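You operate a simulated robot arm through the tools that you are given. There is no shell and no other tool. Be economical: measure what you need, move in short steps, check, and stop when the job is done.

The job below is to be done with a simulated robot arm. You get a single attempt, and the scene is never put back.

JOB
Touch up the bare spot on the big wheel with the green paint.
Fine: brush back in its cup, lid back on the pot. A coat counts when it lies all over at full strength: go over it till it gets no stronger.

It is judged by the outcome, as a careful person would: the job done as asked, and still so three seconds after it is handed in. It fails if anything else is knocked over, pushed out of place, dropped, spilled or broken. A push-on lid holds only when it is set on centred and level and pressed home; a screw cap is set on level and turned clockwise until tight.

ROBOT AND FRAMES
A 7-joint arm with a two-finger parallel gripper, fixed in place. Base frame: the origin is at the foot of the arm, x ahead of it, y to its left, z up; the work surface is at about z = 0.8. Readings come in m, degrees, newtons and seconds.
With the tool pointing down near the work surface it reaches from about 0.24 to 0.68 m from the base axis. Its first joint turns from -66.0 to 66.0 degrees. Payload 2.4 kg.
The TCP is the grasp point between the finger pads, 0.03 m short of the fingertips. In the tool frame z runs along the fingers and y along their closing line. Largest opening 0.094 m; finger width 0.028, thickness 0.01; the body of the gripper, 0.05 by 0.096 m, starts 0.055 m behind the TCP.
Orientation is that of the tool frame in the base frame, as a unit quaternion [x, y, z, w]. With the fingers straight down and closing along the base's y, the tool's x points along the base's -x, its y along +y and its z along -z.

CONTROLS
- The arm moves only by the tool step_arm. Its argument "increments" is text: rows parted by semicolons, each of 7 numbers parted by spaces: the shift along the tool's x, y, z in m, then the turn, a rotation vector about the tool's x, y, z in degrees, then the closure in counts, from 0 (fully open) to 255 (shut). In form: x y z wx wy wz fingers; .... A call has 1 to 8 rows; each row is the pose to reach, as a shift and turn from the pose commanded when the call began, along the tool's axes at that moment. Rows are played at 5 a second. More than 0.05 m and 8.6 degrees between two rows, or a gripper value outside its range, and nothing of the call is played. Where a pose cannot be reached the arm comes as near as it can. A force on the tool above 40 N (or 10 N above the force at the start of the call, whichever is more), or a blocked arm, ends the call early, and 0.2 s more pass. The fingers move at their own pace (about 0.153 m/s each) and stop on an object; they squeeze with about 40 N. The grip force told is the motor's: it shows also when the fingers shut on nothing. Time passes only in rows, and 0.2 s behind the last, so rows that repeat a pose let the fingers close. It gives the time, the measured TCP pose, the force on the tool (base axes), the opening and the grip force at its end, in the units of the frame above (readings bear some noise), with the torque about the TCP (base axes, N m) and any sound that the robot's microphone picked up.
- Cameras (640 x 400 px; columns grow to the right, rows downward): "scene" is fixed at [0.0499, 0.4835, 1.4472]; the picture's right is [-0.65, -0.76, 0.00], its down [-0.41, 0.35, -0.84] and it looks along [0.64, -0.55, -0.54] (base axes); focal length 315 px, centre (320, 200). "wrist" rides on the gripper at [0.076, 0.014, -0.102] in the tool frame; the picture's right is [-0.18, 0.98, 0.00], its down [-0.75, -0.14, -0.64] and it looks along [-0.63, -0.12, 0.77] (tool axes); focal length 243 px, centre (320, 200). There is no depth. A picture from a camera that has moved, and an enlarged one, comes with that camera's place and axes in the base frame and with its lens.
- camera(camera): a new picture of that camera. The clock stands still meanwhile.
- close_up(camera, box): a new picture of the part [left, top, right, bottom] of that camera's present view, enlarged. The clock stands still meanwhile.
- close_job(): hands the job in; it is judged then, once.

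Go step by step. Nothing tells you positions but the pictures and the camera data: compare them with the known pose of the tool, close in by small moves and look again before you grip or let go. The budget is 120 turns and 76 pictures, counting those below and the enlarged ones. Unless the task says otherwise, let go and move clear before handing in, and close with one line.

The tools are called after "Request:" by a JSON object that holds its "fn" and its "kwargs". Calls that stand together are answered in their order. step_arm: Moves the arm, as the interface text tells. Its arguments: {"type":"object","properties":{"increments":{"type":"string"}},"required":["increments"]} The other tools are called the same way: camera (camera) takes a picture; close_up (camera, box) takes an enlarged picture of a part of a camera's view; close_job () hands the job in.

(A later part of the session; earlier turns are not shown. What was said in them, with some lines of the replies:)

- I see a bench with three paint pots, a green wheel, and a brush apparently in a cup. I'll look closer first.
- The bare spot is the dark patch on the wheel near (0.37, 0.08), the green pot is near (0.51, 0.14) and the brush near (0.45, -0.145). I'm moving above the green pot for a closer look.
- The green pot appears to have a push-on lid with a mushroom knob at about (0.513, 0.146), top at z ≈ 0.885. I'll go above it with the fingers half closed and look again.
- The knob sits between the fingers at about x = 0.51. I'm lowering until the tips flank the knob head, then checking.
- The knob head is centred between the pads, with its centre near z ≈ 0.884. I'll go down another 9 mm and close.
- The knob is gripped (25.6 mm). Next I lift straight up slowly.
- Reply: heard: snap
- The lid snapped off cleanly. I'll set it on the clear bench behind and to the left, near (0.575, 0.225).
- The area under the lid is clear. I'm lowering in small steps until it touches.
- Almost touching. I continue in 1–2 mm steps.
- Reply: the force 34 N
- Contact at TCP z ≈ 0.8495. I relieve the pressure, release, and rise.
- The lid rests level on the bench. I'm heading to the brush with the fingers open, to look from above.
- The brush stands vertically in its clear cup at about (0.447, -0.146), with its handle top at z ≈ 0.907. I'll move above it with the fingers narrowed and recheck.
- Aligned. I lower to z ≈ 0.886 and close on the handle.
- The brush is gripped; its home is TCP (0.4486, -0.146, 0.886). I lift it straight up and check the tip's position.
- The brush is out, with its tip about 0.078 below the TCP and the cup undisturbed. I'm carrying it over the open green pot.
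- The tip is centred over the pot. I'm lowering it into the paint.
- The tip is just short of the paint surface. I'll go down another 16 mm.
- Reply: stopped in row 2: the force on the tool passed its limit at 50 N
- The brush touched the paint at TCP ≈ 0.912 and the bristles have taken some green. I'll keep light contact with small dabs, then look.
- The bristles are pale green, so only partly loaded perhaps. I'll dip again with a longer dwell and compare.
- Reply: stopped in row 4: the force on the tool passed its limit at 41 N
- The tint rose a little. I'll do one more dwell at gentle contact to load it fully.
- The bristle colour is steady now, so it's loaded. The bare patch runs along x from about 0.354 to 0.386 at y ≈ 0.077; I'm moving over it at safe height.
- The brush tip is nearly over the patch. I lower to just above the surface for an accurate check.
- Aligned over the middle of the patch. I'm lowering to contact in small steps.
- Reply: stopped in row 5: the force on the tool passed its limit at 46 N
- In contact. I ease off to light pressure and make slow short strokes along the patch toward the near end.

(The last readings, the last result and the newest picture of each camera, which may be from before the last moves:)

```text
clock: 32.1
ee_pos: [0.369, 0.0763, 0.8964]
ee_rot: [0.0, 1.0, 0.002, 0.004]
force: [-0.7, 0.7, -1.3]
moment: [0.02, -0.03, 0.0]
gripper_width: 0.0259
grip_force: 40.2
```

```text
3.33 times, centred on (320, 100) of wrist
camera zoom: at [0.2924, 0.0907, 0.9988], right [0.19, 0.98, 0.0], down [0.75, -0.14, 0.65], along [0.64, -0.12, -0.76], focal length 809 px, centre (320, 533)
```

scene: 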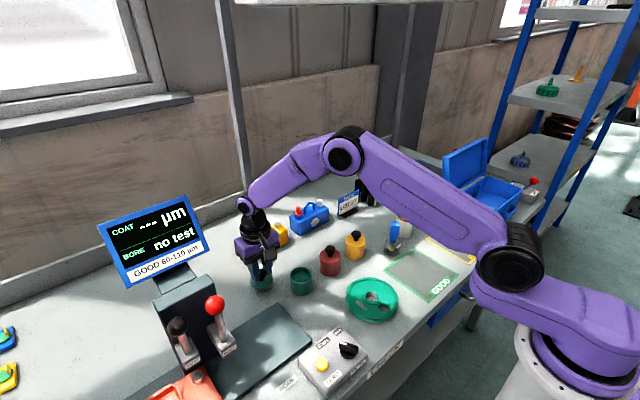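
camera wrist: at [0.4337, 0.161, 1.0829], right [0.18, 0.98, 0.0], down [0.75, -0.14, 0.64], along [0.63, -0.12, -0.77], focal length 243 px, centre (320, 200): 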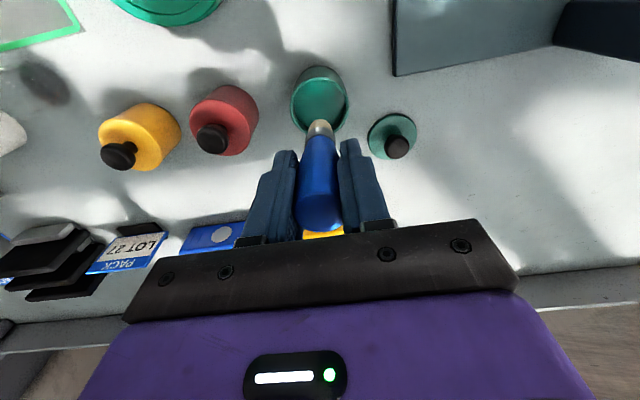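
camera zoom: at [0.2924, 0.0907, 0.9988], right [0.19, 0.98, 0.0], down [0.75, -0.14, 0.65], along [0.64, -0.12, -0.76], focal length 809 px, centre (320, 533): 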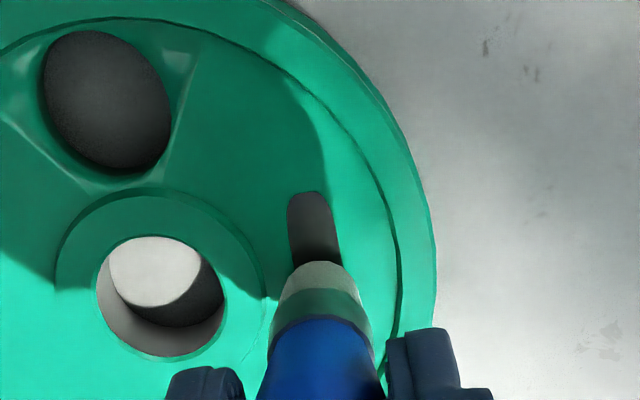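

That pass lost contact. I repeat with about 1 mm more pressure, watching the force.

Request:
{"fn": "step_arm", "kwargs": {"increments": "0 0 0.001 0 0 0 255;0.004 0 0.001 0 0 0 255;0.008 0 0.001 0 0 0 255;0.012 0 0.001 0 0 0 255"}}

Request:
{"fn": "step_arm", "kwargs": {"increments": "-0.004 0 0 0 0 0 255;-0.008 0 0 0 0 0 255;-0.012 0 0 0 0 0 255"}}

Request:
{"fn": "close_up", "kwargs": {"camera": "wrist", "box": [260, 40, 380, 160]}}

```text
clock: 33.1
ee_pos: [0.3592, 0.0781, 0.8954]
ee_rot: [0.001, 1.0, 0.002, 0.007]
force: [10.2, -1.7, 23.2]
moment: [-0.19, -0.82, -0.01]
gripper_width: 0.0258
grip_force: 40.5
```

```text
clock: 33.6
ee_pos: [0.3592, 0.0791, 0.896]
ee_rot: [-0.001, 1.0, 0.0, 0.001]
force: [-2.0, 2.4, 13.8]
moment: [0.16, 0.1, 0.04]
gripper_width: 0.0258
grip_force: 39.6
stopped in row 2: the force on the tool passed its limit at 45 N (the readings are from after the stop); the commanded pose is now the measured one
```

```text
3.33 times, centred on (320, 100) of wrist
camera zoom: at [0.2836, 0.0912, 0.9989], right [0.18, 0.98, 0.0], down [0.75, -0.14, 0.64], along [0.63, -0.12, -0.77], focal length 809 px, centre (320, 533)
```

zoom: 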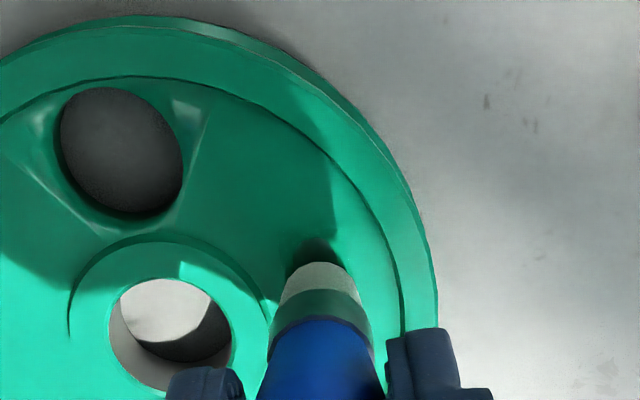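

The drag was higher than I want. I lift to see whether paint went on and whether the wheel moved.

Request:
{"fn": "step_arm", "kwargs": {"increments": "0 0 -0.01 0 0 0 255;0 0 -0.04 0 0 0 255;-0.04 0.0 -0.06 0 0 0 255"}}

Request:
{"fn": "close_up", "kwargs": {"camera": "scene", "box": [330, 260, 420, 330]}}

```text
clock: 34.4
ee_pos: [0.3989, 0.077, 0.9552]
ee_rot: [-0.002, 1.0, 0.0, 0.0]
force: [0.6, 0.2, -0.6]
moment: [-0.01, 0.0, 0.0]
gripper_width: 0.0259
grip_force: 40.2
```

```text
5.71 times, centred on (375, 295) of scene
camera zoom: at [0.0499, 0.4835, 1.4472], right [-0.65, -0.76, 0.0], down [-0.41, 0.35, -0.84], along [0.64, -0.55, -0.54], focal length 1802 px, centre (6, -343)
```

zoom: 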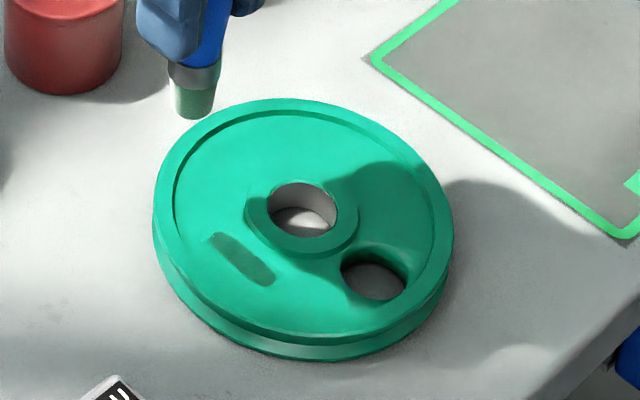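

Paint is going on evenly (half strength) and the wheel hasn't moved. I return for more passes with lighter pressure.

Request:
{"fn": "step_arm", "kwargs": {"increments": "0.014 -0.0015 0.04 0 0 0 255;0.014 -0.0015 0.058 0 0 0 255;0.014 -0.0015 0.0596 0 0 0 255;0.018 -0.0015 0.0596 0 0 0 255;0.022 -0.0015 0.0596 0 0 0 255;0.026 -0.0015 0.0596 0 0 0 255;0.03 -0.0015 0.0596 0 0 0 255;0.034 -0.0015 0.0596 0 0 0 255"}}

Request:
{"fn": "step_arm", "kwargs": {"increments": "0.004 0 0 0 0 0 255;0.008 0 0 0 0 0 255;0.01 0 0 0 0 0 255;0.006 0 0 0 0 0 255;0 0 0 0 0 0 255;-0.006 0 0 0 0 0 255;-0.012 0 0 0 0 0 255;-0.018 0 0 0 0 0 255"}}

```text
clock: 36.2
ee_pos: [0.3655, 0.0767, 0.8959]
ee_rot: [-0.001, 1.0, 0.0, 0.0]
force: [4.2, 1.5, 10.7]
moment: [0.16, -0.37, 0.01]
gripper_width: 0.0257
grip_force: 39.5
```

```text
clock: 37.8
ee_pos: [0.3721, 0.0772, 0.8948]
ee_rot: [-0.002, 1.0, -0.003, -0.006]
force: [-4.1, 3.2, 20.2]
moment: [0.26, 0.2, -0.02]
gripper_width: 0.0258
grip_force: 39.5
stopped in row 8: the force on the tool passed its limit at 41 N (the readings are from after the stop); the commanded pose is now the measured one
```

Good passes. I lift and inspect.

Request:
{"fn": "step_arm", "kwargs": {"increments": "0 0 -0.01 0 0 0 255;-0.01 0 -0.04 0 0 0 255;-0.04 0.0 -0.06 0 0 0 255"}}

Request:
{"fn": "close_up", "kwargs": {"camera": "scene", "box": [335, 255, 415, 315]}}

```text
clock: 38.6
ee_pos: [0.4144, 0.0767, 0.9547]
ee_rot: [-0.002, 1.0, -0.002, -0.007]
force: [0.1, -0.4, -1.0]
moment: [0.0, -0.01, 0.01]
gripper_width: 0.0256
grip_force: 39.8
```

```text
6.67 times, centred on (375, 285) of scene
camera zoom: at [0.0499, 0.4835, 1.4472], right [-0.65, -0.76, 0.0], down [-0.41, 0.35, -0.84], along [0.64, -0.55, -0.54], focal length 2102 px, centre (-47, -367)
```

zoom: 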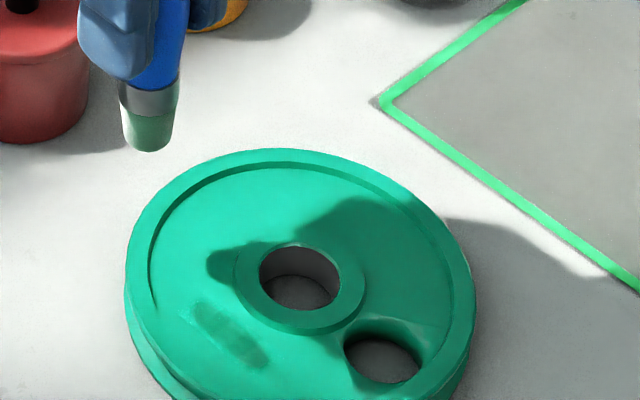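

Nearly there; the patch is still a shade darker. I do another gentle pass, stroking only toward -x, at y slightly offset.

Request:
{"fn": "step_arm", "kwargs": {"increments": "0.024 -0.0015 0.04 0 0 0 255;0.024 -0.0015 0.056 0 0 0 255;0.024 -0.0015 0.0588 0 0 0 255;0.03 -0.0015 0.0588 0 0 0 255;0.036 -0.0015 0.0588 0 0 0 255;0.042 -0.0015 0.0588 0 0 0 255;0.048 -0.0015 0.0588 0 0 0 255;0.054 -0.0015 0.0588 0 0 0 255"}}

Request:
{"fn": "step_arm", "kwargs": {"increments": "0.004 0 0 0 0 0 255;0.006 0 0 0 0 0 255;0.006 0.003 -0.008 0 0 0 255;-0.028 0.003 -0.008 0 0 0 255;-0.028 0.003 0 0 0 0 255;-0.02 0.003 0 0 0 0 255;-0.012 0.003 0 0 0 0 255;-0.004 0.003 0 0 0 0 255"}}

```text
clock: 40.4
ee_pos: [0.359, 0.0756, 0.897]
ee_rot: [-0.002, 1.0, -0.001, -0.006]
force: [0.5, -0.6, -0.2]
moment: [0.0, -0.02, 0.02]
gripper_width: 0.0258
grip_force: 39.9
```

```text
clock: 42.2
ee_pos: [0.3616, 0.0781, 0.8959]
ee_rot: [-0.001, 1.0, -0.001, -0.006]
force: [-0.8, -0.3, -0.8]
moment: [0.0, 0.01, -0.04]
gripper_width: 0.0257
grip_force: 40.2
```

Those passes were hovering just above the surface. I go 1.5 mm lower and repeat.

Request:
{"fn": "step_arm", "kwargs": {"increments": "-0.026 -0.002 -0.006 0 0 0 255;-0.026 -0.002 0.0015 0 0 0 255;-0.02 -0.002 0.0015 0 0 0 255;-0.014 -0.002 0.0015 0 0 0 255;-0.008 -0.002 0.0015 0 0 0 255;-0.002 -0.002 0.0015 0 0 0 255;0.004 -0.002 0.0015 0 0 0 255;0.008 -0.002 0.0015 0 0 0 255"}}

```text
clock: 44.0
ee_pos: [0.357, 0.0767, 0.8962]
ee_rot: [-0.002, 1.0, -0.002, -0.004]
force: [11.3, -1.8, 32.3]
moment: [-0.29, -1.03, 0.0]
gripper_width: 0.0256
grip_force: 40.4
```

Solid contact that time. I lift, return, and make another pass slightly lighter at y + 2 mm, then inspect.

Request:
{"fn": "step_arm", "kwargs": {"increments": "0 0 -0.008 0 0 0 255;-0.034 0.003 -0.008 0 0 0 255;-0.034 0.003 -0.0005 0 0 0 255;-0.028 0.003 -0.0005 0 0 0 255;-0.022 0.003 -0.0005 0 0 0 255;-0.016 0.003 -0.0005 0 0 0 255;-0.01 0.003 -0.0005 0 0 0 255;-0.004 0.003 -0.0005 0 0 0 255"}}

Request:
{"fn": "step_arm", "kwargs": {"increments": "0.004 0 0 0 0 0 255;0.004 0 -0.01 0 0 0 255;-0.02 0 -0.04 0 0 0 255;-0.05 0 -0.06 0 0 0 255"}}

Request:
{"fn": "close_up", "kwargs": {"camera": "scene", "box": [335, 255, 415, 315]}}

```text
clock: 45.8
ee_pos: [0.3581, 0.0796, 0.8955]
ee_rot: [-0.002, 1.0, -0.002, -0.007]
force: [2.4, -1.7, 4.9]
moment: [-0.12, -0.21, 0.0]
gripper_width: 0.0256
grip_force: 40.2
```

```text
clock: 46.8
ee_pos: [0.4093, 0.08, 0.9558]
ee_rot: [-0.002, 1.0, -0.003, -0.006]
force: [0.5, -0.6, 0.0]
moment: [0.02, 0.02, -0.02]
gripper_width: 0.0254
grip_force: 39.8
```

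```text
6.67 times, centred on (375, 285) of scene
camera zoom: at [0.0499, 0.4835, 1.4472], right [-0.65, -0.76, 0.0], down [-0.41, 0.35, -0.84], along [0.64, -0.55, -0.54], focal length 2102 px, centre (-47, -367)
```

zoom: 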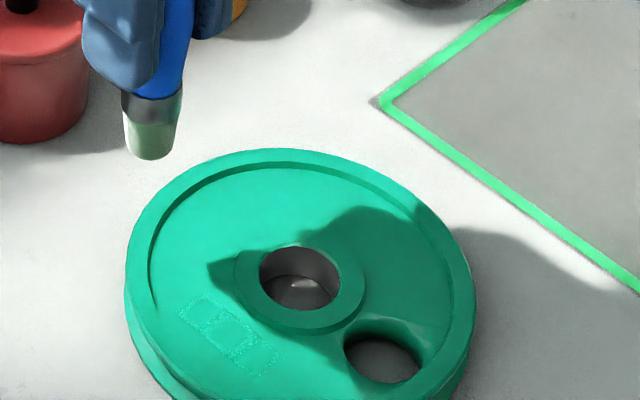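

The patch is nearly indistinguishable now. I zoom in for the cell-level detail.

Request:
{"fn": "close_up", "kwargs": {"camera": "scene", "box": [350, 288, 380, 308]}}

```text
16.00 times, centred on (365, 298) of scene
camera zoom: at [0.0499, 0.4835, 1.4472], right [-0.65, -0.76, 0.0], down [-0.41, 0.35, -0.84], along [0.64, -0.55, -0.54], focal length 5046 px, centre (-400, -1368)
```

zoom: 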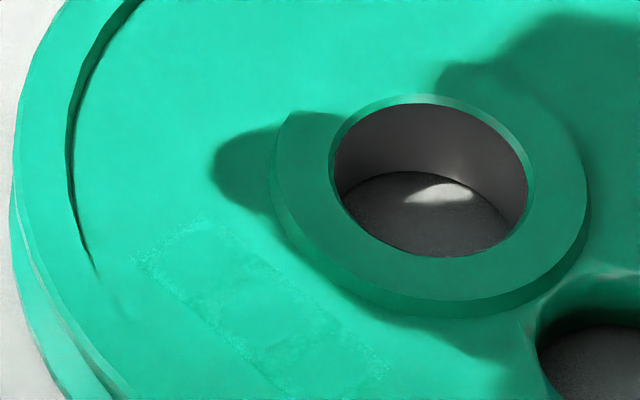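

The coat looks uniform, but the brush looks paler now. To be sure it's at full strength I'll reload and go over it once more.

Request:
{"fn": "step_arm", "kwargs": {"increments": "-0.03 0.02 -0.03 0 0 0 255;-0.065 0.043 -0.03 0 0 0 255;-0.101 0.067 -0.03 0 0 0 255;-0.101 0.067 0.01 0 0 0 255;-0.101 0.067 0.038 0 0 0 255;-0.101 0.067 0.042 0 0 0 255"}}

Request:
{"fn": "step_arm", "kwargs": {"increments": "0 0 0.001 0 0 0 255;0 0 0.0015 0 0 0 255;0 0 0.0015 0 0 0 255;0 0 0.0015 0 0 0 255;0 0 0.0015 0 0 0 255;0 0 0.0015 0 0 0 255"}}

Request:
{"fn": "close_up", "kwargs": {"camera": "scene", "box": [260, 220, 360, 300]}}

```text
clock: 48.2
ee_pos: [0.5086, 0.1467, 0.9116]
ee_rot: [-0.002, 1.0, -0.001, -0.006]
force: [-1.7, 0.8, 8.8]
moment: [0.12, 0.09, -0.02]
gripper_width: 0.0257
grip_force: 39.9
```

```text
clock: 49.6
ee_pos: [0.5098, 0.1466, 0.9114]
ee_rot: [-0.002, 1.0, -0.001, -0.004]
force: [-3.2, -0.1, 33.5]
moment: [-0.17, 0.11, 0.0]
gripper_width: 0.0256
grip_force: 40.2
```

```text
5.00 times, centred on (310, 260) of scene
camera zoom: at [0.0492, 0.4834, 1.4473], right [-0.65, -0.76, 0.0], down [-0.41, 0.35, -0.84], along [0.64, -0.55, -0.54], focal length 1577 px, centre (370, -100)
```

zoom: 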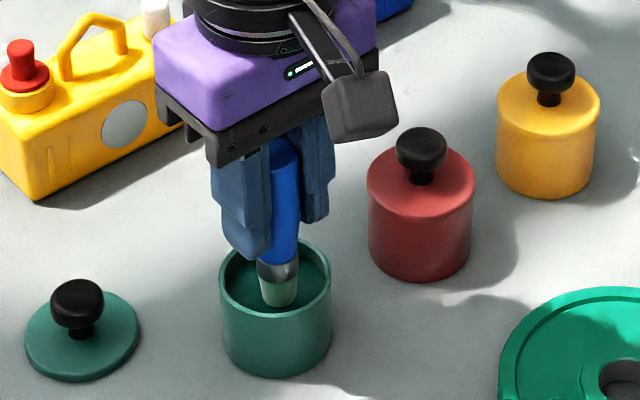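

Reloaded. I return to the wheel for a final pass.

Request:
{"fn": "step_arm", "kwargs": {"increments": "0 0 -0.03 0 0 0 255;0 0 -0.07 0 0 0 255;0.04 -0.023 -0.07 0 0 0 255;0.08 -0.046 -0.06 0 0 0 255;0.1226 -0.071 -0.04 0 0 0 255;0.1226 -0.071 0.0 0 0 0 255;0.1226 -0.071 0.012 0 0 0 255"}}

Request:
{"fn": "step_arm", "kwargs": {"increments": "0 0 0.0045 0 0 0 255;0.006 0 0.0045 0 0 0 255;0.012 0 0.0045 0 0 0 255;0.018 0 0.0045 0 0 0 255;0.024 0 0.0045 0 0 0 255;0.03 0 0.0045 0 0 0 255;0.036 0 0.0045 0 0 0 255"}}

Request:
{"fn": "step_arm", "kwargs": {"increments": "0 0 -0.008 0 0 0 255;-0.036 0.003 -0.008 0 0 0 255;-0.036 0.003 -0.0 0 0 0 255;-0.03 0.003 -0.0 0 0 0 255;-0.024 0.003 -0.0 0 0 0 255;-0.018 0.003 -0.0 0 0 0 255;-0.012 0.003 -0.0 0 0 0 255;-0.006 0.003 -0.0 0 0 0 255"}}

```text
refused: row 5 steps farther than a row can; nothing moved
```

```text
clock: 49.9
ee_pos: [0.5099, 0.1465, 0.9115]
ee_rot: [-0.003, 1.0, -0.001, -0.004]
force: [-4.5, -2.0, 10.9]
moment: [-0.13, 0.24, -0.03]
gripper_width: 0.0258
grip_force: 40.3
stopped in row 1: the force on the tool passed its limit at 50 N (the readings are from after the stop); the commanded pose is now the measured one
```

```text
clock: 51.7
ee_pos: [0.5189, 0.1506, 0.9118]
ee_rot: [-0.002, 1.0, 0.0, -0.001]
force: [7.6, -0.8, 17.1]
moment: [-0.21, -0.74, 0.02]
gripper_width: 0.0256
grip_force: 39.4
```

One call was refused and the ones after it ran inside the pot, which was my mistake in batching. I look before anything else moves.

Request:
{"fn": "close_up", "kwargs": {"camera": "scene", "box": [260, 220, 360, 300]}}

Request:
{"fn": "close_up", "kwargs": {"camera": "wrist", "box": [230, 40, 410, 220]}}

```text
5.00 times, centred on (310, 260) of scene
camera zoom: at [0.0498, 0.4834, 1.4472], right [-0.65, -0.76, 0.0], down [-0.41, 0.35, -0.84], along [0.64, -0.55, -0.54], focal length 1577 px, centre (370, -100)
```

zoom: 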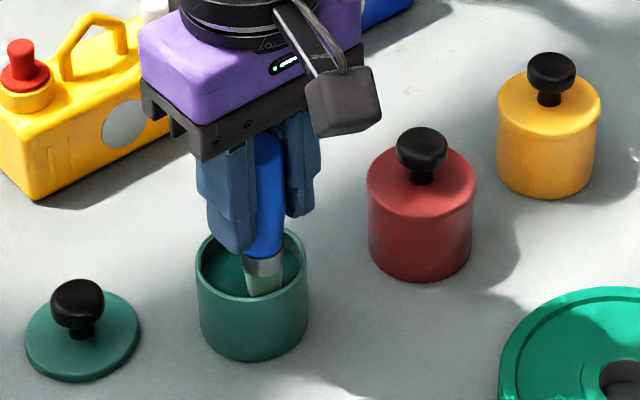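

```text
2.22 times, centred on (320, 130) of wrist
camera zoom: at [0.4427, 0.1635, 1.0152], right [0.18, 0.98, 0.0], down [0.76, -0.14, 0.64], along [0.63, -0.12, -0.77], focal length 539 px, centre (320, 356)
```

zoom: 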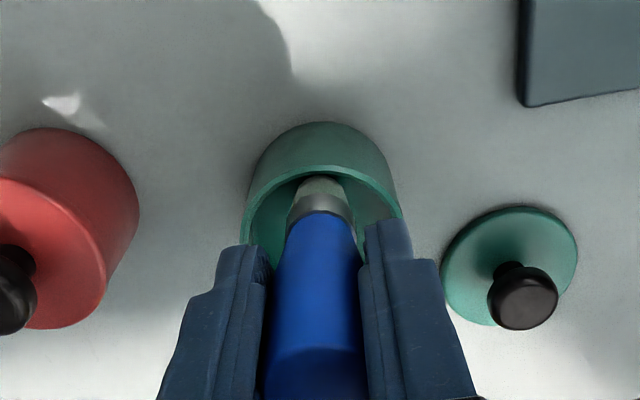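

The pot slid about 16 mm in +x (upright, nothing spilled). I'll finish painting, re-lid it, then slide it back; first I lift the brush out straight.

Request:
{"fn": "step_arm", "kwargs": {"increments": "0 0 -0.02 0 0 0 255;0 0 -0.05 0 0 0 255;0 0 -0.075 0 0 0 255"}}

Request:
{"fn": "close_up", "kwargs": {"camera": "scene", "box": [260, 210, 360, 290]}}

```text
clock: 52.5
ee_pos: [0.518, 0.1512, 0.9871]
ee_rot: [-0.002, 1.0, -0.001, -0.004]
force: [0.7, -0.1, -1.1]
moment: [-0.02, -0.01, -0.02]
gripper_width: 0.0258
grip_force: 39.6
```

```text
5.00 times, centred on (310, 250) of scene
camera zoom: at [0.0499, 0.4835, 1.4472], right [-0.65, -0.76, 0.0], down [-0.41, 0.35, -0.84], along [0.64, -0.55, -0.54], focal length 1577 px, centre (370, -50)
```

zoom: 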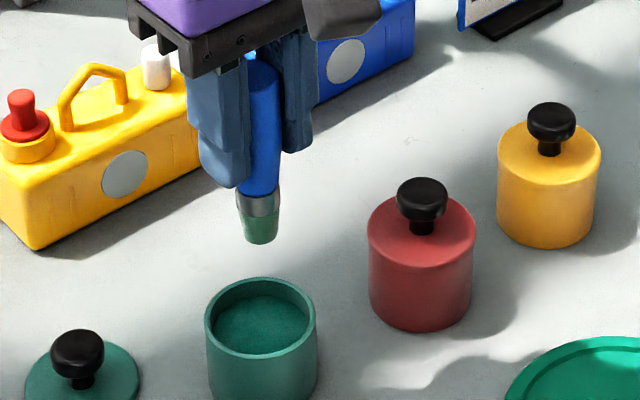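

The pot is upright, now offset about 9 mm in x and 4–5 mm in y. I carry the loaded brush back to the wheel.

Request:
{"fn": "step_arm", "kwargs": {"increments": "0.03 -0.017 0 0 0 0 255;0.065 -0.037 0.0 0 0 0 255;0.1 -0.057 0.02 0 0 0 255;0.13 -0.0745 0.04 0 0 0 255;0.13 -0.0745 0.075 0 0 0 255;0.13 -0.0745 0.087 0 0 0 255"}}

Request:
{"fn": "close_up", "kwargs": {"camera": "scene", "box": [335, 255, 415, 315]}}

```text
clock: 53.9
ee_pos: [0.3872, 0.0749, 0.8987]
ee_rot: [-0.001, 1.0, -0.001, -0.003]
force: [0.0, -0.1, -0.2]
moment: [0.01, 0.01, -0.02]
gripper_width: 0.0256
grip_force: 39.6
```

```text
6.67 times, centred on (375, 285) of scene
camera zoom: at [0.0499, 0.4835, 1.4472], right [-0.65, -0.76, 0.0], down [-0.41, 0.35, -0.84], along [0.64, -0.55, -0.54], focal length 2102 px, centre (-47, -367)
```

zoom: 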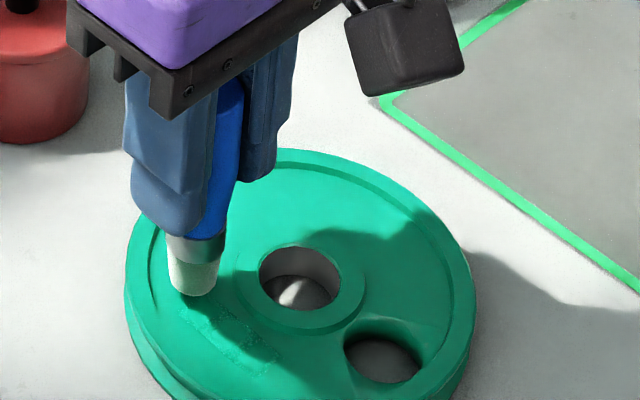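

The brush is at the far end of the patch, just above it. Final pass with one coat along -x.

Request:
{"fn": "step_arm", "kwargs": {"increments": "0 0.002 0.003 0 0 0 255;0.006 0.002 0.004 0 0 0 255;0.012 0.002 0.004 0 0 0 255;0.018 0.002 0.004 0 0 0 255;0.024 0.002 0.004 0 0 0 255;0.03 0.002 0.004 0 0 0 255;0.035 0.002 0.004 0 0 0 255"}}

```text
clock: 55.5
ee_pos: [0.3521, 0.0774, 0.8974]
ee_rot: [-0.001, 1.0, -0.001, -0.003]
force: [-0.2, 0.3, 0.1]
moment: [-0.03, -0.01, 0.0]
gripper_width: 0.0257
grip_force: 40.5
```

No contact yet; 2 mm lower and repeat from this end.

Request:
{"fn": "step_arm", "kwargs": {"increments": "-0.035 0 -0.003 0 0 0 255;-0.035 0 0.002 0 0 0 255;-0.028 0 0.002 0 0 0 255;-0.021 0 0.002 0 0 0 255;-0.014 0 0.002 0 0 0 255;-0.007 0 0.002 0 0 0 255;0 0 0.002 0 0 0 255"}}

```text
clock: 56.2
ee_pos: [0.3871, 0.0781, 0.896]
ee_rot: [-0.003, 1.0, 0.0, -0.002]
force: [-4.4, 1.2, 14.0]
moment: [0.13, 0.17, 0.02]
gripper_width: 0.026
grip_force: 40.2
stopped in row 3: the force on the tool passed its limit at 47 N (the readings are from after the stop); the commanded pose is now the measured one
```

Now at 14 N contact at the far end. I relax 0.4 mm and stroke from here.

Request:
{"fn": "step_arm", "kwargs": {"increments": "0 0 -0.0004 0 0 0 255;0.006 0 -0.0004 0 0 0 255;0.012 0 -0.0004 0 0 0 255;0.018 0 -0.0004 0 0 0 255;0.024 0 -0.0004 0 0 0 255;0.03 0 -0.0004 0 0 0 255;0.035 0 -0.0004 0 0 0 255"}}

```text
clock: 57.8
ee_pos: [0.352, 0.0776, 0.8969]
ee_rot: [-0.002, 1.0, 0.0, -0.003]
force: [-0.6, 0.1, 0.0]
moment: [-0.02, -0.04, -0.01]
gripper_width: 0.0256
grip_force: 39.3
```

Contact faded along the way. I do the return-and-stroke again 1.2 mm lower.

Request:
{"fn": "step_arm", "kwargs": {"increments": "-0.032 0 -0.004 0 0 0 255;-0.032 0 0.0005 0 0 0 255;-0.026 0 0.001 0 0 0 255;-0.02 0 0.0012 0 0 0 255;-0.014 0 0.0012 0 0 0 255;-0.008 0 0.0012 0 0 0 255;-0.002 0 0.0012 0 0 0 255;0.003 0 0.0012 0 0 0 255"}}

```text
clock: 59.6
ee_pos: [0.3528, 0.0788, 0.8961]
ee_rot: [-0.002, 1.0, 0.001, 0.003]
force: [19.4, -2.7, 30.7]
moment: [-0.33, -1.38, 0.03]
gripper_width: 0.0258
grip_force: 40.0
```

Firm contact on that pass. I lift, move away and check the coat and the wheel position.

Request:
{"fn": "step_arm", "kwargs": {"increments": "0 0 -0.01 0 0 0 255;-0.02 0 -0.04 0 0 0 255;-0.05 -0.01 -0.06 0 0 0 255;-0.09 -0.03 -0.07 0 0 0 255"}}

Request:
{"fn": "close_up", "kwargs": {"camera": "scene", "box": [330, 260, 420, 330]}}

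Request:
{"fn": "close_up", "kwargs": {"camera": "scene", "box": [350, 288, 380, 308]}}

```text
clock: 60.6
ee_pos: [0.4386, 0.0468, 0.9653]
ee_rot: [-0.003, 1.0, 0.0, -0.003]
force: [-0.3, 0.9, 0.5]
moment: [-0.02, -0.01, -0.03]
gripper_width: 0.0255
grip_force: 40.5
```

```text
5.71 times, centred on (375, 295) of scene
camera zoom: at [0.0499, 0.4835, 1.4472], right [-0.65, -0.76, 0.0], down [-0.41, 0.35, -0.84], along [0.64, -0.55, -0.54], focal length 1802 px, centre (6, -343)
```

zoom: 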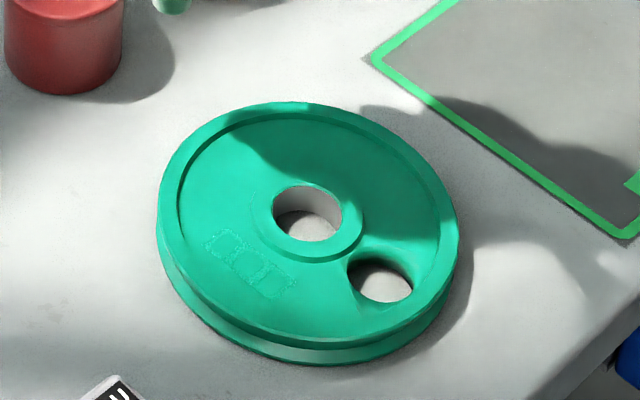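

```text
16.00 times, centred on (365, 298) of scene
camera zoom: at [0.0499, 0.4835, 1.4472], right [-0.65, -0.76, 0.0], down [-0.41, 0.35, -0.84], along [0.64, -0.55, -0.54], focal length 5046 px, centre (-400, -1368)
```

zoom: 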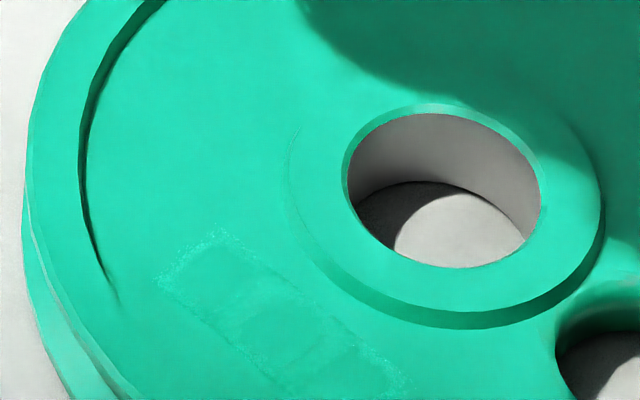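

The coat matches and hasn't visibly changed; the wheel shifted only ~2 mm. I take a second angle with the wrist camera to confirm all cells are even.

Request:
{"fn": "step_arm", "kwargs": {"increments": "0.04 0.005 -0.03 0 0 0 255;0.08 0.01 -0.03 0 0 0 255;0.12 0.02 -0.02 0 0 0 255;0.135 0.03 0 0 0 0 255"}}

Request:
{"fn": "close_up", "kwargs": {"camera": "wrist", "box": [260, 40, 380, 160]}}

```text
refused: row 1 steps farther than a row can; nothing moved
```

```text
3.33 times, centred on (320, 100) of wrist
camera zoom: at [0.3642, 0.061, 1.0684], right [0.18, 0.98, 0.0], down [0.76, -0.14, 0.64], along [0.63, -0.12, -0.77], focal length 809 px, centre (320, 533)
```

zoom: 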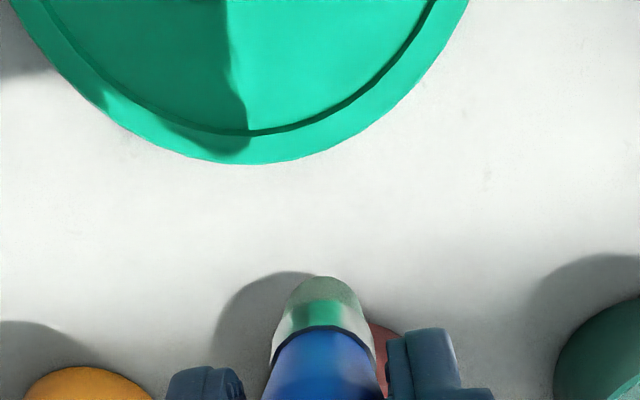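

That move was slightly too large a step; I redo it smaller.

Request:
{"fn": "step_arm", "kwargs": {"increments": "0.03 0.005 -0.02 0 0 0 255;0.06 0.01 -0.02 0 0 0 255;0.09 0.015 -0.02 0 0 0 255"}}

Request:
{"fn": "close_up", "kwargs": {"camera": "wrist", "box": [270, 20, 370, 120]}}

```text
clock: 61.4
ee_pos: [0.3501, 0.0632, 0.9857]
ee_rot: [-0.002, 1.0, 0.001, -0.003]
force: [0.0, 0.4, 0.1]
moment: [0.02, 0.02, 0.01]
gripper_width: 0.0256
grip_force: 40.0
```

```text
4.00 times, centred on (320, 70) of wrist
camera zoom: at [0.2743, 0.0767, 1.0891], right [0.18, 0.98, 0.0], down [0.76, -0.14, 0.64], along [0.63, -0.12, -0.77], focal length 970 px, centre (320, 720)
```

zoom: 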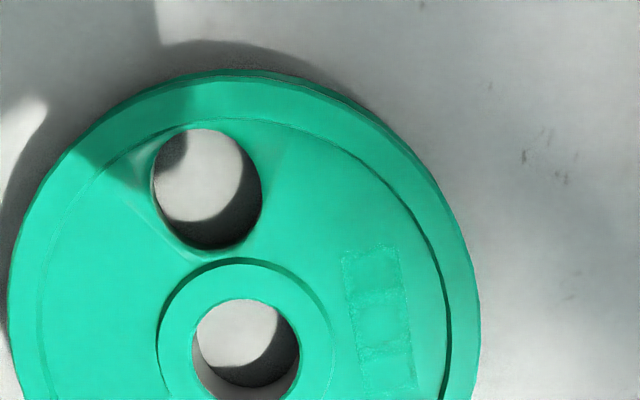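

The coat is even in every cell from both angles. Next I carry the brush back above its cup.

Request:
{"fn": "step_arm", "kwargs": {"increments": "-0.015 -0.03 -0.02 0 0 0 255;-0.03 -0.065 -0.03 0 0 0 255;-0.045 -0.1 -0.03 0 0 0 255;-0.06 -0.135 -0.03 0 0 0 255;-0.08 -0.17 -0.03 0 0 0 255;-0.099 -0.2085 -0.03 0 0 0 255;-0.099 -0.2085 0.01 0 0 0 255"}}

Request:
{"fn": "close_up", "kwargs": {"camera": "scene", "box": [350, 180, 450, 260]}}

Request:
{"fn": "close_up", "kwargs": {"camera": "wrist", "box": [230, 40, 410, 220]}}

```text
clock: 63.0
ee_pos: [0.4496, -0.1457, 0.9761]
ee_rot: [-0.003, 1.0, 0.0, -0.003]
force: [-0.8, -0.4, 0.3]
moment: [0.03, -0.02, -0.03]
gripper_width: 0.0262
grip_force: 39.8
```

```text
5.00 times, centred on (400, 220) of scene
camera zoom: at [0.0499, 0.4835, 1.4472], right [-0.65, -0.76, 0.0], down [-0.41, 0.35, -0.84], along [0.64, -0.55, -0.54], focal length 1577 px, centre (-80, 100)
```

zoom: 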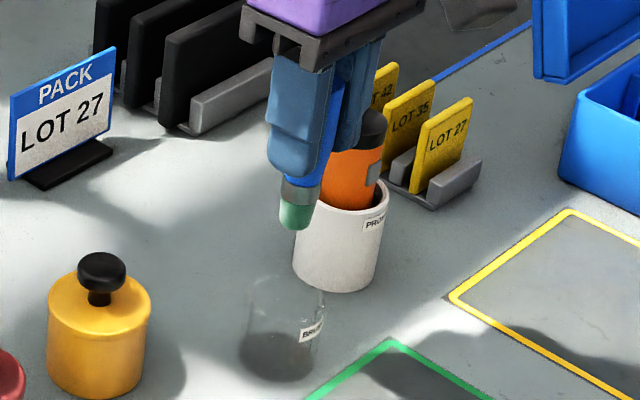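

```text
2.22 times, centred on (320, 130) of wrist
camera zoom: at [0.3743, -0.1333, 1.0791], right [0.18, 0.98, 0.0], down [0.76, -0.14, 0.64], along [0.63, -0.12, -0.77], focal length 539 px, centre (320, 356)
```

zoom: 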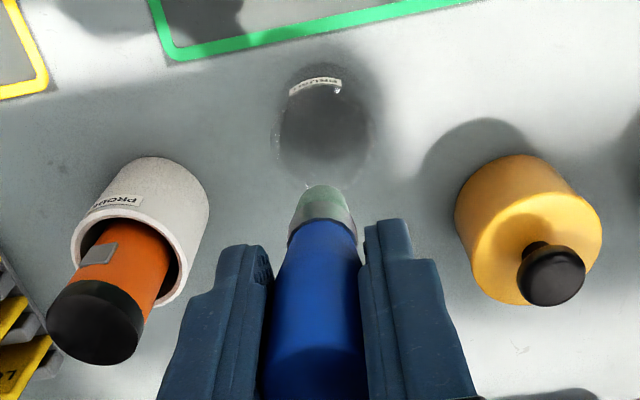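

The brush is directly over the cup. I lower it in gently.

Request:
{"fn": "step_arm", "kwargs": {"increments": "0 0 0.03 0 0 0 255;0 0 0.055 0 0 0 255;0 0 0.07 0 0 0 255;0 0 0.08 0 0 0 255;0 0 0.084 0 0 0 255"}}

Request:
{"fn": "close_up", "kwargs": {"camera": "scene", "box": [350, 180, 450, 260]}}

```text
clock: 64.2
ee_pos: [0.4491, -0.146, 0.8905]
ee_rot: [-0.002, 1.0, -0.001, -0.002]
force: [-0.1, 0.7, -0.4]
moment: [-0.02, 0.02, 0.02]
gripper_width: 0.0254
grip_force: 40.1
```

```text
5.00 times, centred on (400, 220) of scene
camera zoom: at [0.0499, 0.4835, 1.4472], right [-0.65, -0.76, 0.0], down [-0.41, 0.35, -0.84], along [0.64, -0.55, -0.54], focal length 1577 px, centre (-80, 100)
```

zoom: 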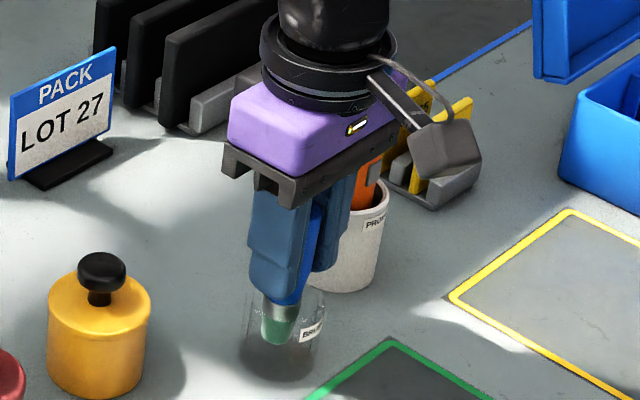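

The brush is in the cup, about 5 mm above its rest. I lower until it touches.

Request:
{"fn": "step_arm", "kwargs": {"increments": "0 0 0.002 0 0 0 255;0 0 0.004 0 0 0 255;0 0 0.005 0 0 0 255;0 0 0.006 0 0 0 255"}}

```text
clock: 65.2
ee_pos: [0.4473, -0.1468, 0.8847]
ee_rot: [-0.002, 1.0, 0.0, -0.002]
force: [0.4, 0.2, -0.4]
moment: [0.01, 0.02, 0.01]
gripper_width: 0.0255
grip_force: 40.5
```

Request:
{"fn": "step_arm", "kwargs": {"increments": "0 0 0.001 0 0 0 255;0 0 0.002 0 0 0 255;0 0 0.003 0 0 0 255;0 0 0.004 0 0 0 255"}}

Request:
{"fn": "close_up", "kwargs": {"camera": "scene", "box": [370, 210, 420, 260]}}

```text
clock: 65.9
ee_pos: [0.4495, -0.146, 0.8842]
ee_rot: [-0.002, 1.0, -0.001, -0.003]
force: [-3.3, -0.5, 12.2]
moment: [-0.07, 0.36, -0.02]
gripper_width: 0.0256
grip_force: 39.6
stopped in row 3: the force on the tool passed its limit at 44 N (the readings are from after the stop); the commanded pose is now the measured one
```

```text
8.00 times, centred on (395, 235) of scene
camera zoom: at [0.0496, 0.4836, 1.4472], right [-0.65, -0.76, 0.0], down [-0.41, 0.35, -0.84], along [0.64, -0.55, -0.54], focal length 2523 px, centre (-280, -80)
```

zoom: 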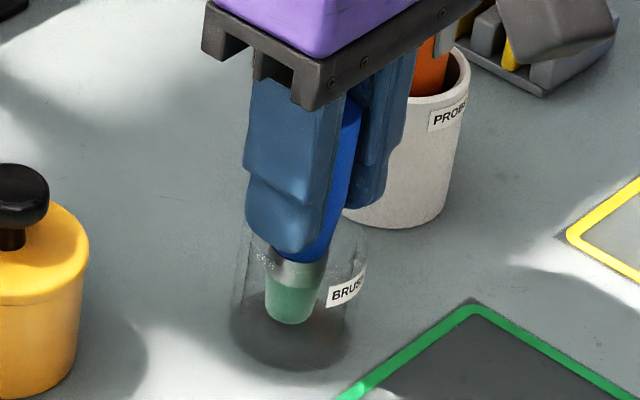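

It's touching bottom. I relieve the pressure, open, and rise.

Request:
{"fn": "step_arm", "kwargs": {"increments": "0 0 -0.001 0 0 0 255;0 0 -0.001 0 0 0 180;0 0 -0.001 0 0 0 140;0 0 -0.001 0 0 0 110;0 0 -0.001 0 0 0 110;0 0 -0.03 0 0 0 110;0 0 -0.07 0 0 0 110;0 0 -0.11 0 0 0 110"}}

Request:
{"fn": "close_up", "kwargs": {"camera": "scene", "box": [360, 190, 440, 260]}}

Request:
{"fn": "camera", "kwargs": {"camera": "scene"}}

```text
clock: 67.7
ee_pos: [0.4481, -0.1455, 0.9938]
ee_rot: [-0.002, 1.0, 0.0, -0.003]
force: [0.5, 0.6, 0.8]
moment: [-0.04, 0.02, 0.02]
gripper_width: 0.0534
grip_force: 0.0
```

```text
5.71 times, centred on (400, 225) of scene
camera zoom: at [0.0499, 0.4835, 1.4472], right [-0.65, -0.76, 0.0], down [-0.41, 0.35, -0.84], along [0.64, -0.55, -0.54], focal length 1802 px, centre (-137, 57)
```

zoom: 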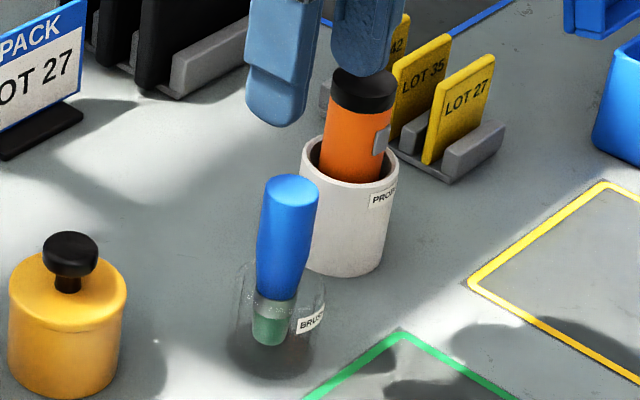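

```text
14 pictures are left
```

scene: 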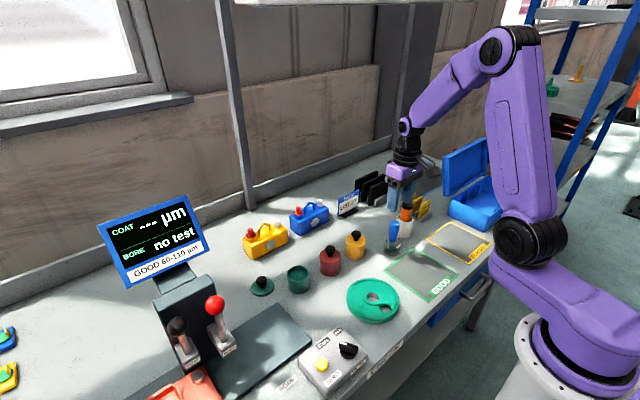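

The brush is back in its cup. Next I straighten the pot: I go above it with the fingers open to ~78 mm, to slide it back to its original place before putting the lid on.

Request:
{"fn": "step_arm", "kwargs": {"increments": "-0.01 0.042 0 0 0 0 43;-0.02 0.084 0 0 0 0 43;-0.03 0.126 0 0 0 0 43;-0.04 0.168 0 0 0 0 43;-0.05 0.21 0 0 0 0 43;-0.06 0.253 0 0 0 0 43;-0.07 0.2965 0 0 0 0 43;-0.07 0.2965 0.045 0 0 0 43"}}

Request:
{"fn": "close_up", "kwargs": {"camera": "wrist", "box": [210, 20, 430, 220]}}

```text
clock: 69.5
ee_pos: [0.5189, 0.1506, 0.9486]
ee_rot: [-0.001, 1.0, 0.0, -0.003]
force: [0.5, -0.4, 0.6]
moment: [-0.02, 0.01, 0.01]
gripper_width: 0.0783
grip_force: 0.0
```

```text
2.00 times, centred on (320, 120) of wrist
camera zoom: at [0.4434, 0.1647, 1.0517], right [0.18, 0.98, 0.0], down [0.76, -0.14, 0.64], along [0.63, -0.12, -0.77], focal length 485 px, centre (320, 360)
```

zoom: 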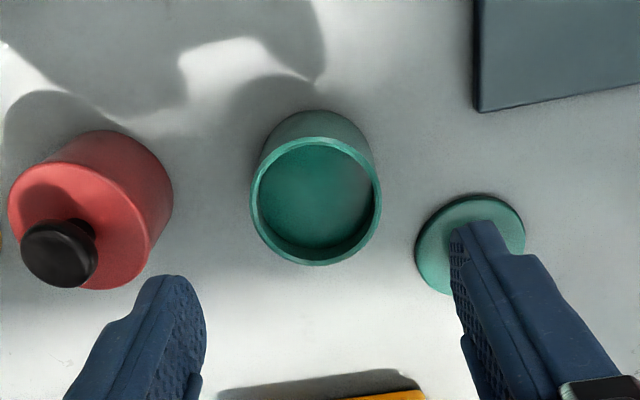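

The pot is at about (0.518, 0.149), inside the opening and clear of neighbours. I lower around it.

Request:
{"fn": "step_arm", "kwargs": {"increments": "0 -0.001 0.03 0 0 0 43;0 -0.001 0.06 0 0 0 43;0 -0.001 0.08 0 0 0 43;0 -0.001 0.092 0 0 0 43"}}

```text
clock: 70.5
ee_pos: [0.5184, 0.1496, 0.8558]
ee_rot: [-0.001, 1.0, 0.001, -0.003]
force: [0.6, 0.2, 0.4]
moment: [0.01, 0.0, -0.01]
gripper_width: 0.0778
grip_force: 0.0
```

No contact. I close gradually on the body.

Request:
{"fn": "step_arm", "kwargs": {"increments": "0 0 0 0 0 0 60;0 0 0 0 0 0 72;0 0 0 0 0 0 80;0 0 0 0 0 0 88;0 0 0 0 0 0 96;0 0 0 0 0 0 110;0 0 0 0 0 0 110"}}

```text
clock: 72.1
ee_pos: [0.5171, 0.1484, 0.8556]
ee_rot: [-0.002, 1.0, -0.001, -0.002]
force: [1.3, -3.3, 1.5]
moment: [-0.08, 0.12, 0.02]
gripper_width: 0.0573
grip_force: 40.0
```

Gripped (57 mm). I slide it slowly back by about 8.5 mm in -x and 2–3 mm in -y.

Request:
{"fn": "step_arm", "kwargs": {"increments": "0.002 -0.0005 0 0 0 0 110;0.004 -0.001 0 0 0 0 110;0.006 -0.0018 0 0 0 0 110;0.0085 -0.0025 0 0 0 0 110"}}

Request:
{"fn": "close_up", "kwargs": {"camera": "scene", "box": [260, 220, 360, 300]}}

```text
clock: 73.1
ee_pos: [0.5093, 0.1462, 0.856]
ee_rot: [-0.001, 1.0, 0.0, -0.001]
force: [2.6, 2.6, 0.2]
moment: [0.04, 0.04, 0.02]
gripper_width: 0.0578
grip_force: 39.5
```

```text
5.00 times, centred on (310, 260) of scene
camera zoom: at [0.0499, 0.4835, 1.4472], right [-0.65, -0.76, 0.0], down [-0.41, 0.35, -0.84], along [0.64, -0.55, -0.54], focal length 1577 px, centre (370, -100)
```

zoom: 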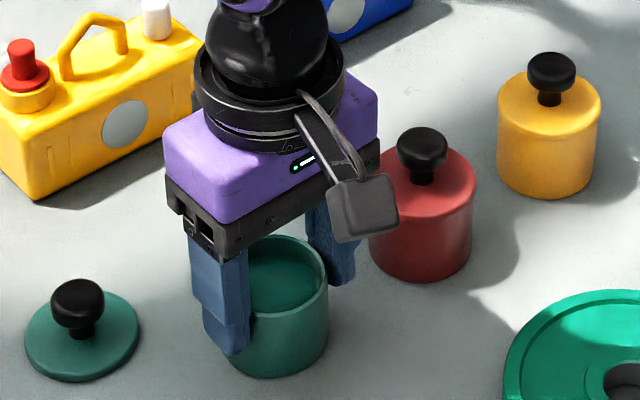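

The pot is back within about 1 mm of where it began. I release gently, rise, and go to the lid.

Request:
{"fn": "step_arm", "kwargs": {"increments": "0 0 0 0 0 0 95;0 0 0 0 0 0 80;0 0 0 0 0 0 60;0 0 0 0 0 0 43;0 0 -0.04 0 0 0 43;0 0 -0.09 0 0 0 43"}}

```text
clock: 74.5
ee_pos: [0.5096, 0.1488, 0.9455]
ee_rot: [-0.002, 1.0, -0.001, -0.004]
force: [-0.3, 0.8, 0.1]
moment: [0.02, -0.01, -0.01]
gripper_width: 0.0781
grip_force: 0.0
```

Moving over the lid, fingers to 50 mm.

Request:
{"fn": "step_arm", "kwargs": {"increments": "-0.022 0.026 -0.01 0 0 0 120;-0.044 0.052 -0.01 0 0 0 120;-0.0655 0.077 0 0 0 0 120;-0.0655 0.077 0.03 0 0 0 120;-0.0655 0.077 0.05 0 0 0 120"}}

Request:
{"fn": "close_up", "kwargs": {"camera": "wrist", "box": [210, 40, 430, 240]}}

Request:
{"fn": "close_up", "kwargs": {"camera": "scene", "box": [230, 220, 330, 300]}}

```text
clock: 75.7
ee_pos: [0.5735, 0.2238, 0.8951]
ee_rot: [-0.002, 1.0, -0.001, -0.003]
force: [-0.6, -0.6, -0.6]
moment: [0.01, 0.03, -0.01]
gripper_width: 0.0498
grip_force: 0.0
```

```text
2.00 times, centred on (320, 140) of wrist
camera zoom: at [0.4995, 0.2376, 0.9988], right [0.18, 0.98, 0.0], down [0.76, -0.14, 0.64], along [0.63, -0.12, -0.77], focal length 485 px, centre (320, 320)
```

zoom: 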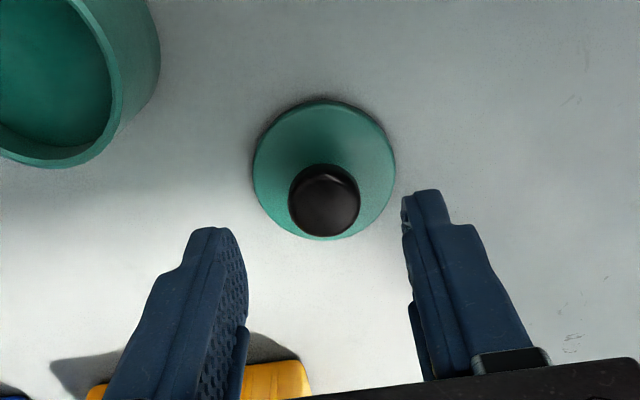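

```text
5.00 times, centred on (280, 260) of scene
camera zoom: at [0.0499, 0.4835, 1.4472], right [-0.65, -0.76, 0.0], down [-0.41, 0.35, -0.84], along [0.64, -0.55, -0.54], focal length 1577 px, centre (520, -100)
```

zoom: 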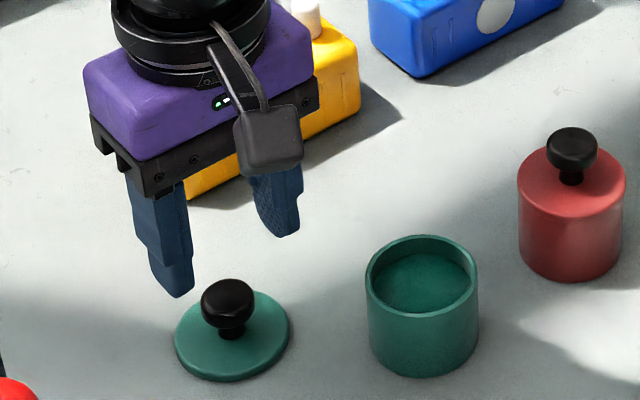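

Lid and knob are where I left them. I lower to the earlier release height and close on the knob.

Request:
{"fn": "step_arm", "kwargs": {"increments": "0 0 0.02 0 0 0 120;0 0 0.035 0 0 0 120;0 0 0.0455 0 0 0 120;0 0 0.0455 0 0 0 150;0 0 0.0455 0 0 0 175;0 0 0.0455 0 0 0 255;0 0 0.0455 0 0 0 255;0 0 0.0455 0 0 0 255"}}

```text
clock: 77.5
ee_pos: [0.5745, 0.2233, 0.8495]
ee_rot: [-0.002, 1.0, -0.001, -0.002]
force: [-0.1, 0.5, 0.0]
moment: [0.01, 0.02, -0.03]
gripper_width: 0.0256
grip_force: 40.4
```

Knob gripped. I lift and carry the lid above the pot.

Request:
{"fn": "step_arm", "kwargs": {"increments": "0 0 -0.03 0 0 0 255;0 0 -0.075 0 0 0 255;0.022 -0.026 -0.085 0 0 0 255;0.044 -0.052 -0.085 0 0 0 255;0.0647 -0.077 -0.08 0 0 0 255;0.0647 -0.077 -0.065 0 0 0 255"}}

Request:
{"fn": "close_up", "kwargs": {"camera": "scene", "box": [260, 220, 360, 300]}}

Request:
{"fn": "close_up", "kwargs": {"camera": "wrist", "box": [230, 40, 410, 220]}}

```text
clock: 78.9
ee_pos: [0.5091, 0.1464, 0.9156]
ee_rot: [-0.002, 1.0, -0.001, -0.003]
force: [-0.4, -0.9, -0.4]
moment: [-0.01, 0.0, -0.05]
gripper_width: 0.0257
grip_force: 40.2
```

```text
5.00 times, centred on (310, 260) of scene
camera zoom: at [0.0499, 0.4835, 1.4472], right [-0.65, -0.76, 0.0], down [-0.41, 0.35, -0.84], along [0.64, -0.55, -0.54], focal length 1577 px, centre (370, -100)
```

zoom: 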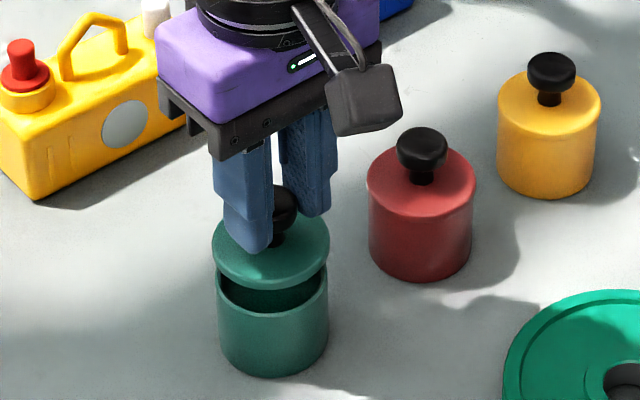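

```text
2.22 times, centred on (320, 130) of wrist
camera zoom: at [0.434, 0.1599, 1.0197], right [0.18, 0.98, 0.0], down [0.76, -0.14, 0.64], along [0.63, -0.12, -0.77], focal length 539 px, centre (320, 356)
```

zoom: 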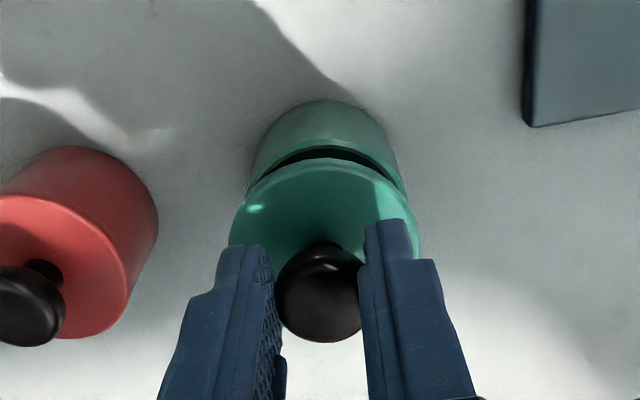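

The lid is centred over the pot in both views. I lower it and press home.

Request:
{"fn": "step_arm", "kwargs": {"increments": "0 0 0.006 0 0 0 255;0 0 0.01 0 0 0 255;0 0 0.013 0 0 0 255;0 0 0.015 0 0 0 255;0 0 0.017 0 0 0 255;0 0 0.018 0 0 0 255;0 0 0.019 0 0 0 255"}}

```text
clock: 80.5
ee_pos: [0.5102, 0.1475, 0.8968]
ee_rot: [-0.001, 1.0, -0.001, -0.002]
force: [-0.2, -0.7, 0.1]
moment: [-0.04, 0.0, -0.01]
gripper_width: 0.0253
grip_force: 39.9
```

Resting at about its original height with no force yet. I press down further until it seats.

Request:
{"fn": "step_arm", "kwargs": {"increments": "0 0 0.0007 0 0 0 255;0 0 0.0014 0 0 0 255;0 0 0.0021 0 0 0 255;0 0 0.0028 0 0 0 255;0 0 0.0035 0 0 0 255;0 0 0.0042 0 0 0 255"}}

Request:
{"fn": "close_up", "kwargs": {"camera": "scene", "box": [270, 240, 330, 300]}}

```text
clock: 81.4
ee_pos: [0.5088, 0.1469, 0.8965]
ee_rot: [-0.002, 1.0, -0.001, -0.003]
force: [-6.1, -1.1, 9.4]
moment: [-0.03, 0.07, -0.01]
gripper_width: 0.0256
grip_force: 40.0
heard: snap
stopped in row 4: the force on the tool passed its limit at 43 N (the readings are from after the stop); the commanded pose is now the measured one
```

```text
6.67 times, centred on (300, 270) of scene
camera zoom: at [0.0496, 0.4834, 1.4472], right [-0.65, -0.76, 0.0], down [-0.41, 0.35, -0.84], along [0.64, -0.55, -0.54], focal length 2102 px, centre (453, -267)
```

zoom: 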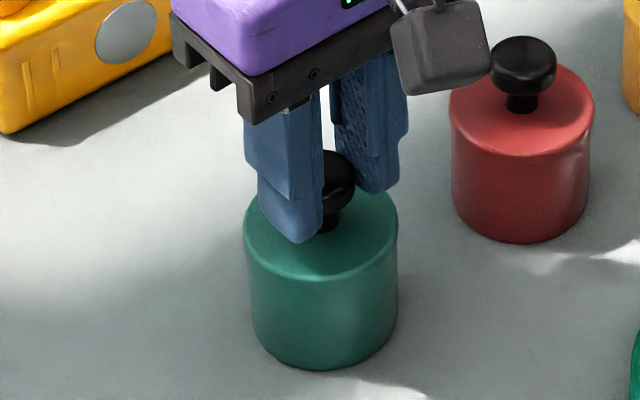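

The lid snapped home and sits level. I release and rise clear.

Request:
{"fn": "step_arm", "kwargs": {"increments": "0 0 -0.0005 0 0 0 255;0 0 -0.0005 0 0 0 180;0 0 -0.0005 0 0 0 150;0 0 -0.0005 0 0 0 120;0 0 -0.0005 0 0 0 120;0 0 -0.04 0 0 0 120;0 0 -0.085 0 0 0 120;0 0 -0.13 0 0 0 120"}}

Request:
{"fn": "close_up", "kwargs": {"camera": "scene", "box": [270, 180, 450, 330]}}

Request:
{"fn": "close_up", "kwargs": {"camera": "scene", "box": [335, 265, 405, 320]}}

```text
clock: 83.2
ee_pos: [0.511, 0.1467, 1.0278]
ee_rot: [-0.001, 1.0, -0.001, -0.002]
force: [-0.4, 0.1, -0.2]
moment: [0.01, 0.01, 0.0]
gripper_width: 0.0495
grip_force: 0.0
```

```text
2.67 times, centred on (360, 255) of scene
camera zoom: at [0.0499, 0.4835, 1.4472], right [-0.65, -0.76, 0.0], down [-0.41, 0.35, -0.84], along [0.64, -0.55, -0.54], focal length 841 px, centre (213, 53)
```

zoom: 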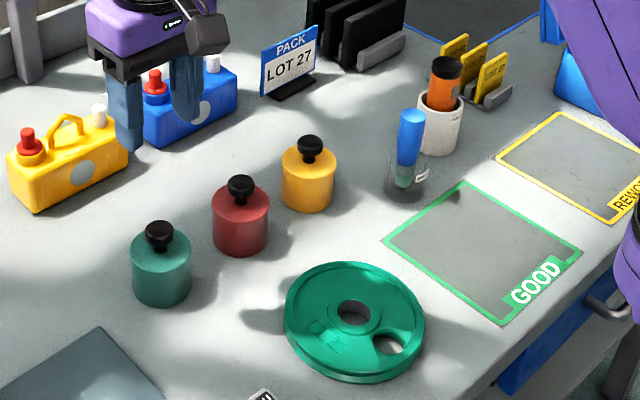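

```text
7.27 times, centred on (370, 292) of scene
camera zoom: at [0.0499, 0.4835, 1.4472], right [-0.65, -0.76, 0.0], down [-0.41, 0.35, -0.84], along [0.64, -0.55, -0.54], focal length 2293 px, centre (-44, -473)
```

zoom: 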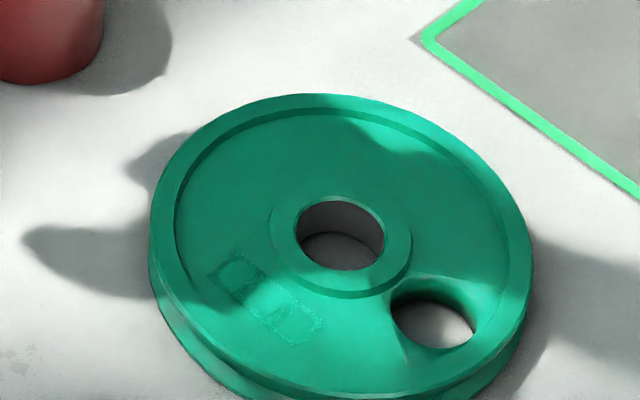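

Everything is back in place. I take one close look at the coat's evenness before handing in.

Request:
{"fn": "close_up", "kwargs": {"camera": "scene", "box": [360, 293, 386, 313]}}

```text
16.00 times, centred on (373, 303) of scene
camera zoom: at [0.0499, 0.4835, 1.4472], right [-0.65, -0.76, 0.0], down [-0.41, 0.35, -0.84], along [0.64, -0.55, -0.54], focal length 5046 px, centre (-528, -1448)
```

zoom: 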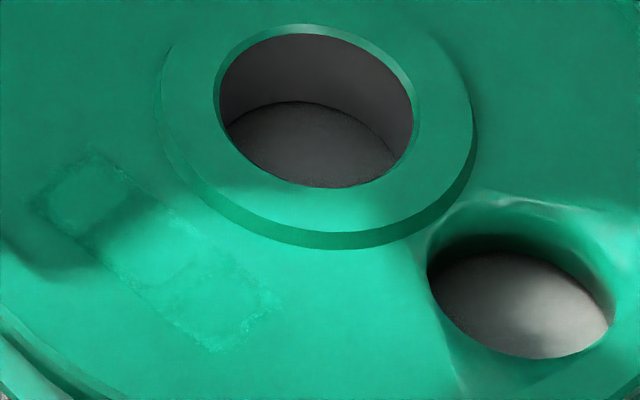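

The darker band is a moving shadow; the patch itself matches the wheel across every cell. Brush is in its cup, lid snapped on, and the arm is clear, so I'm handing in.

Request:
{"fn": "close_job", "kwargs": {}}

```text
The job is handed in.
```

The bare spot on the big wheel is painted green. The coat looks even and full in the close-ups and stopped getting stronger after a reload and another pass. The brush is back in its cup and the lid snapped home on the pot. I accidentally pushed the green pot out of place while the brush was inside it. It stayed upright with nothing spilled, and I slid it back to within about 2 mm of its original spot. The wheel also shifted about 2–3 mm during the strokes, and I left it there.
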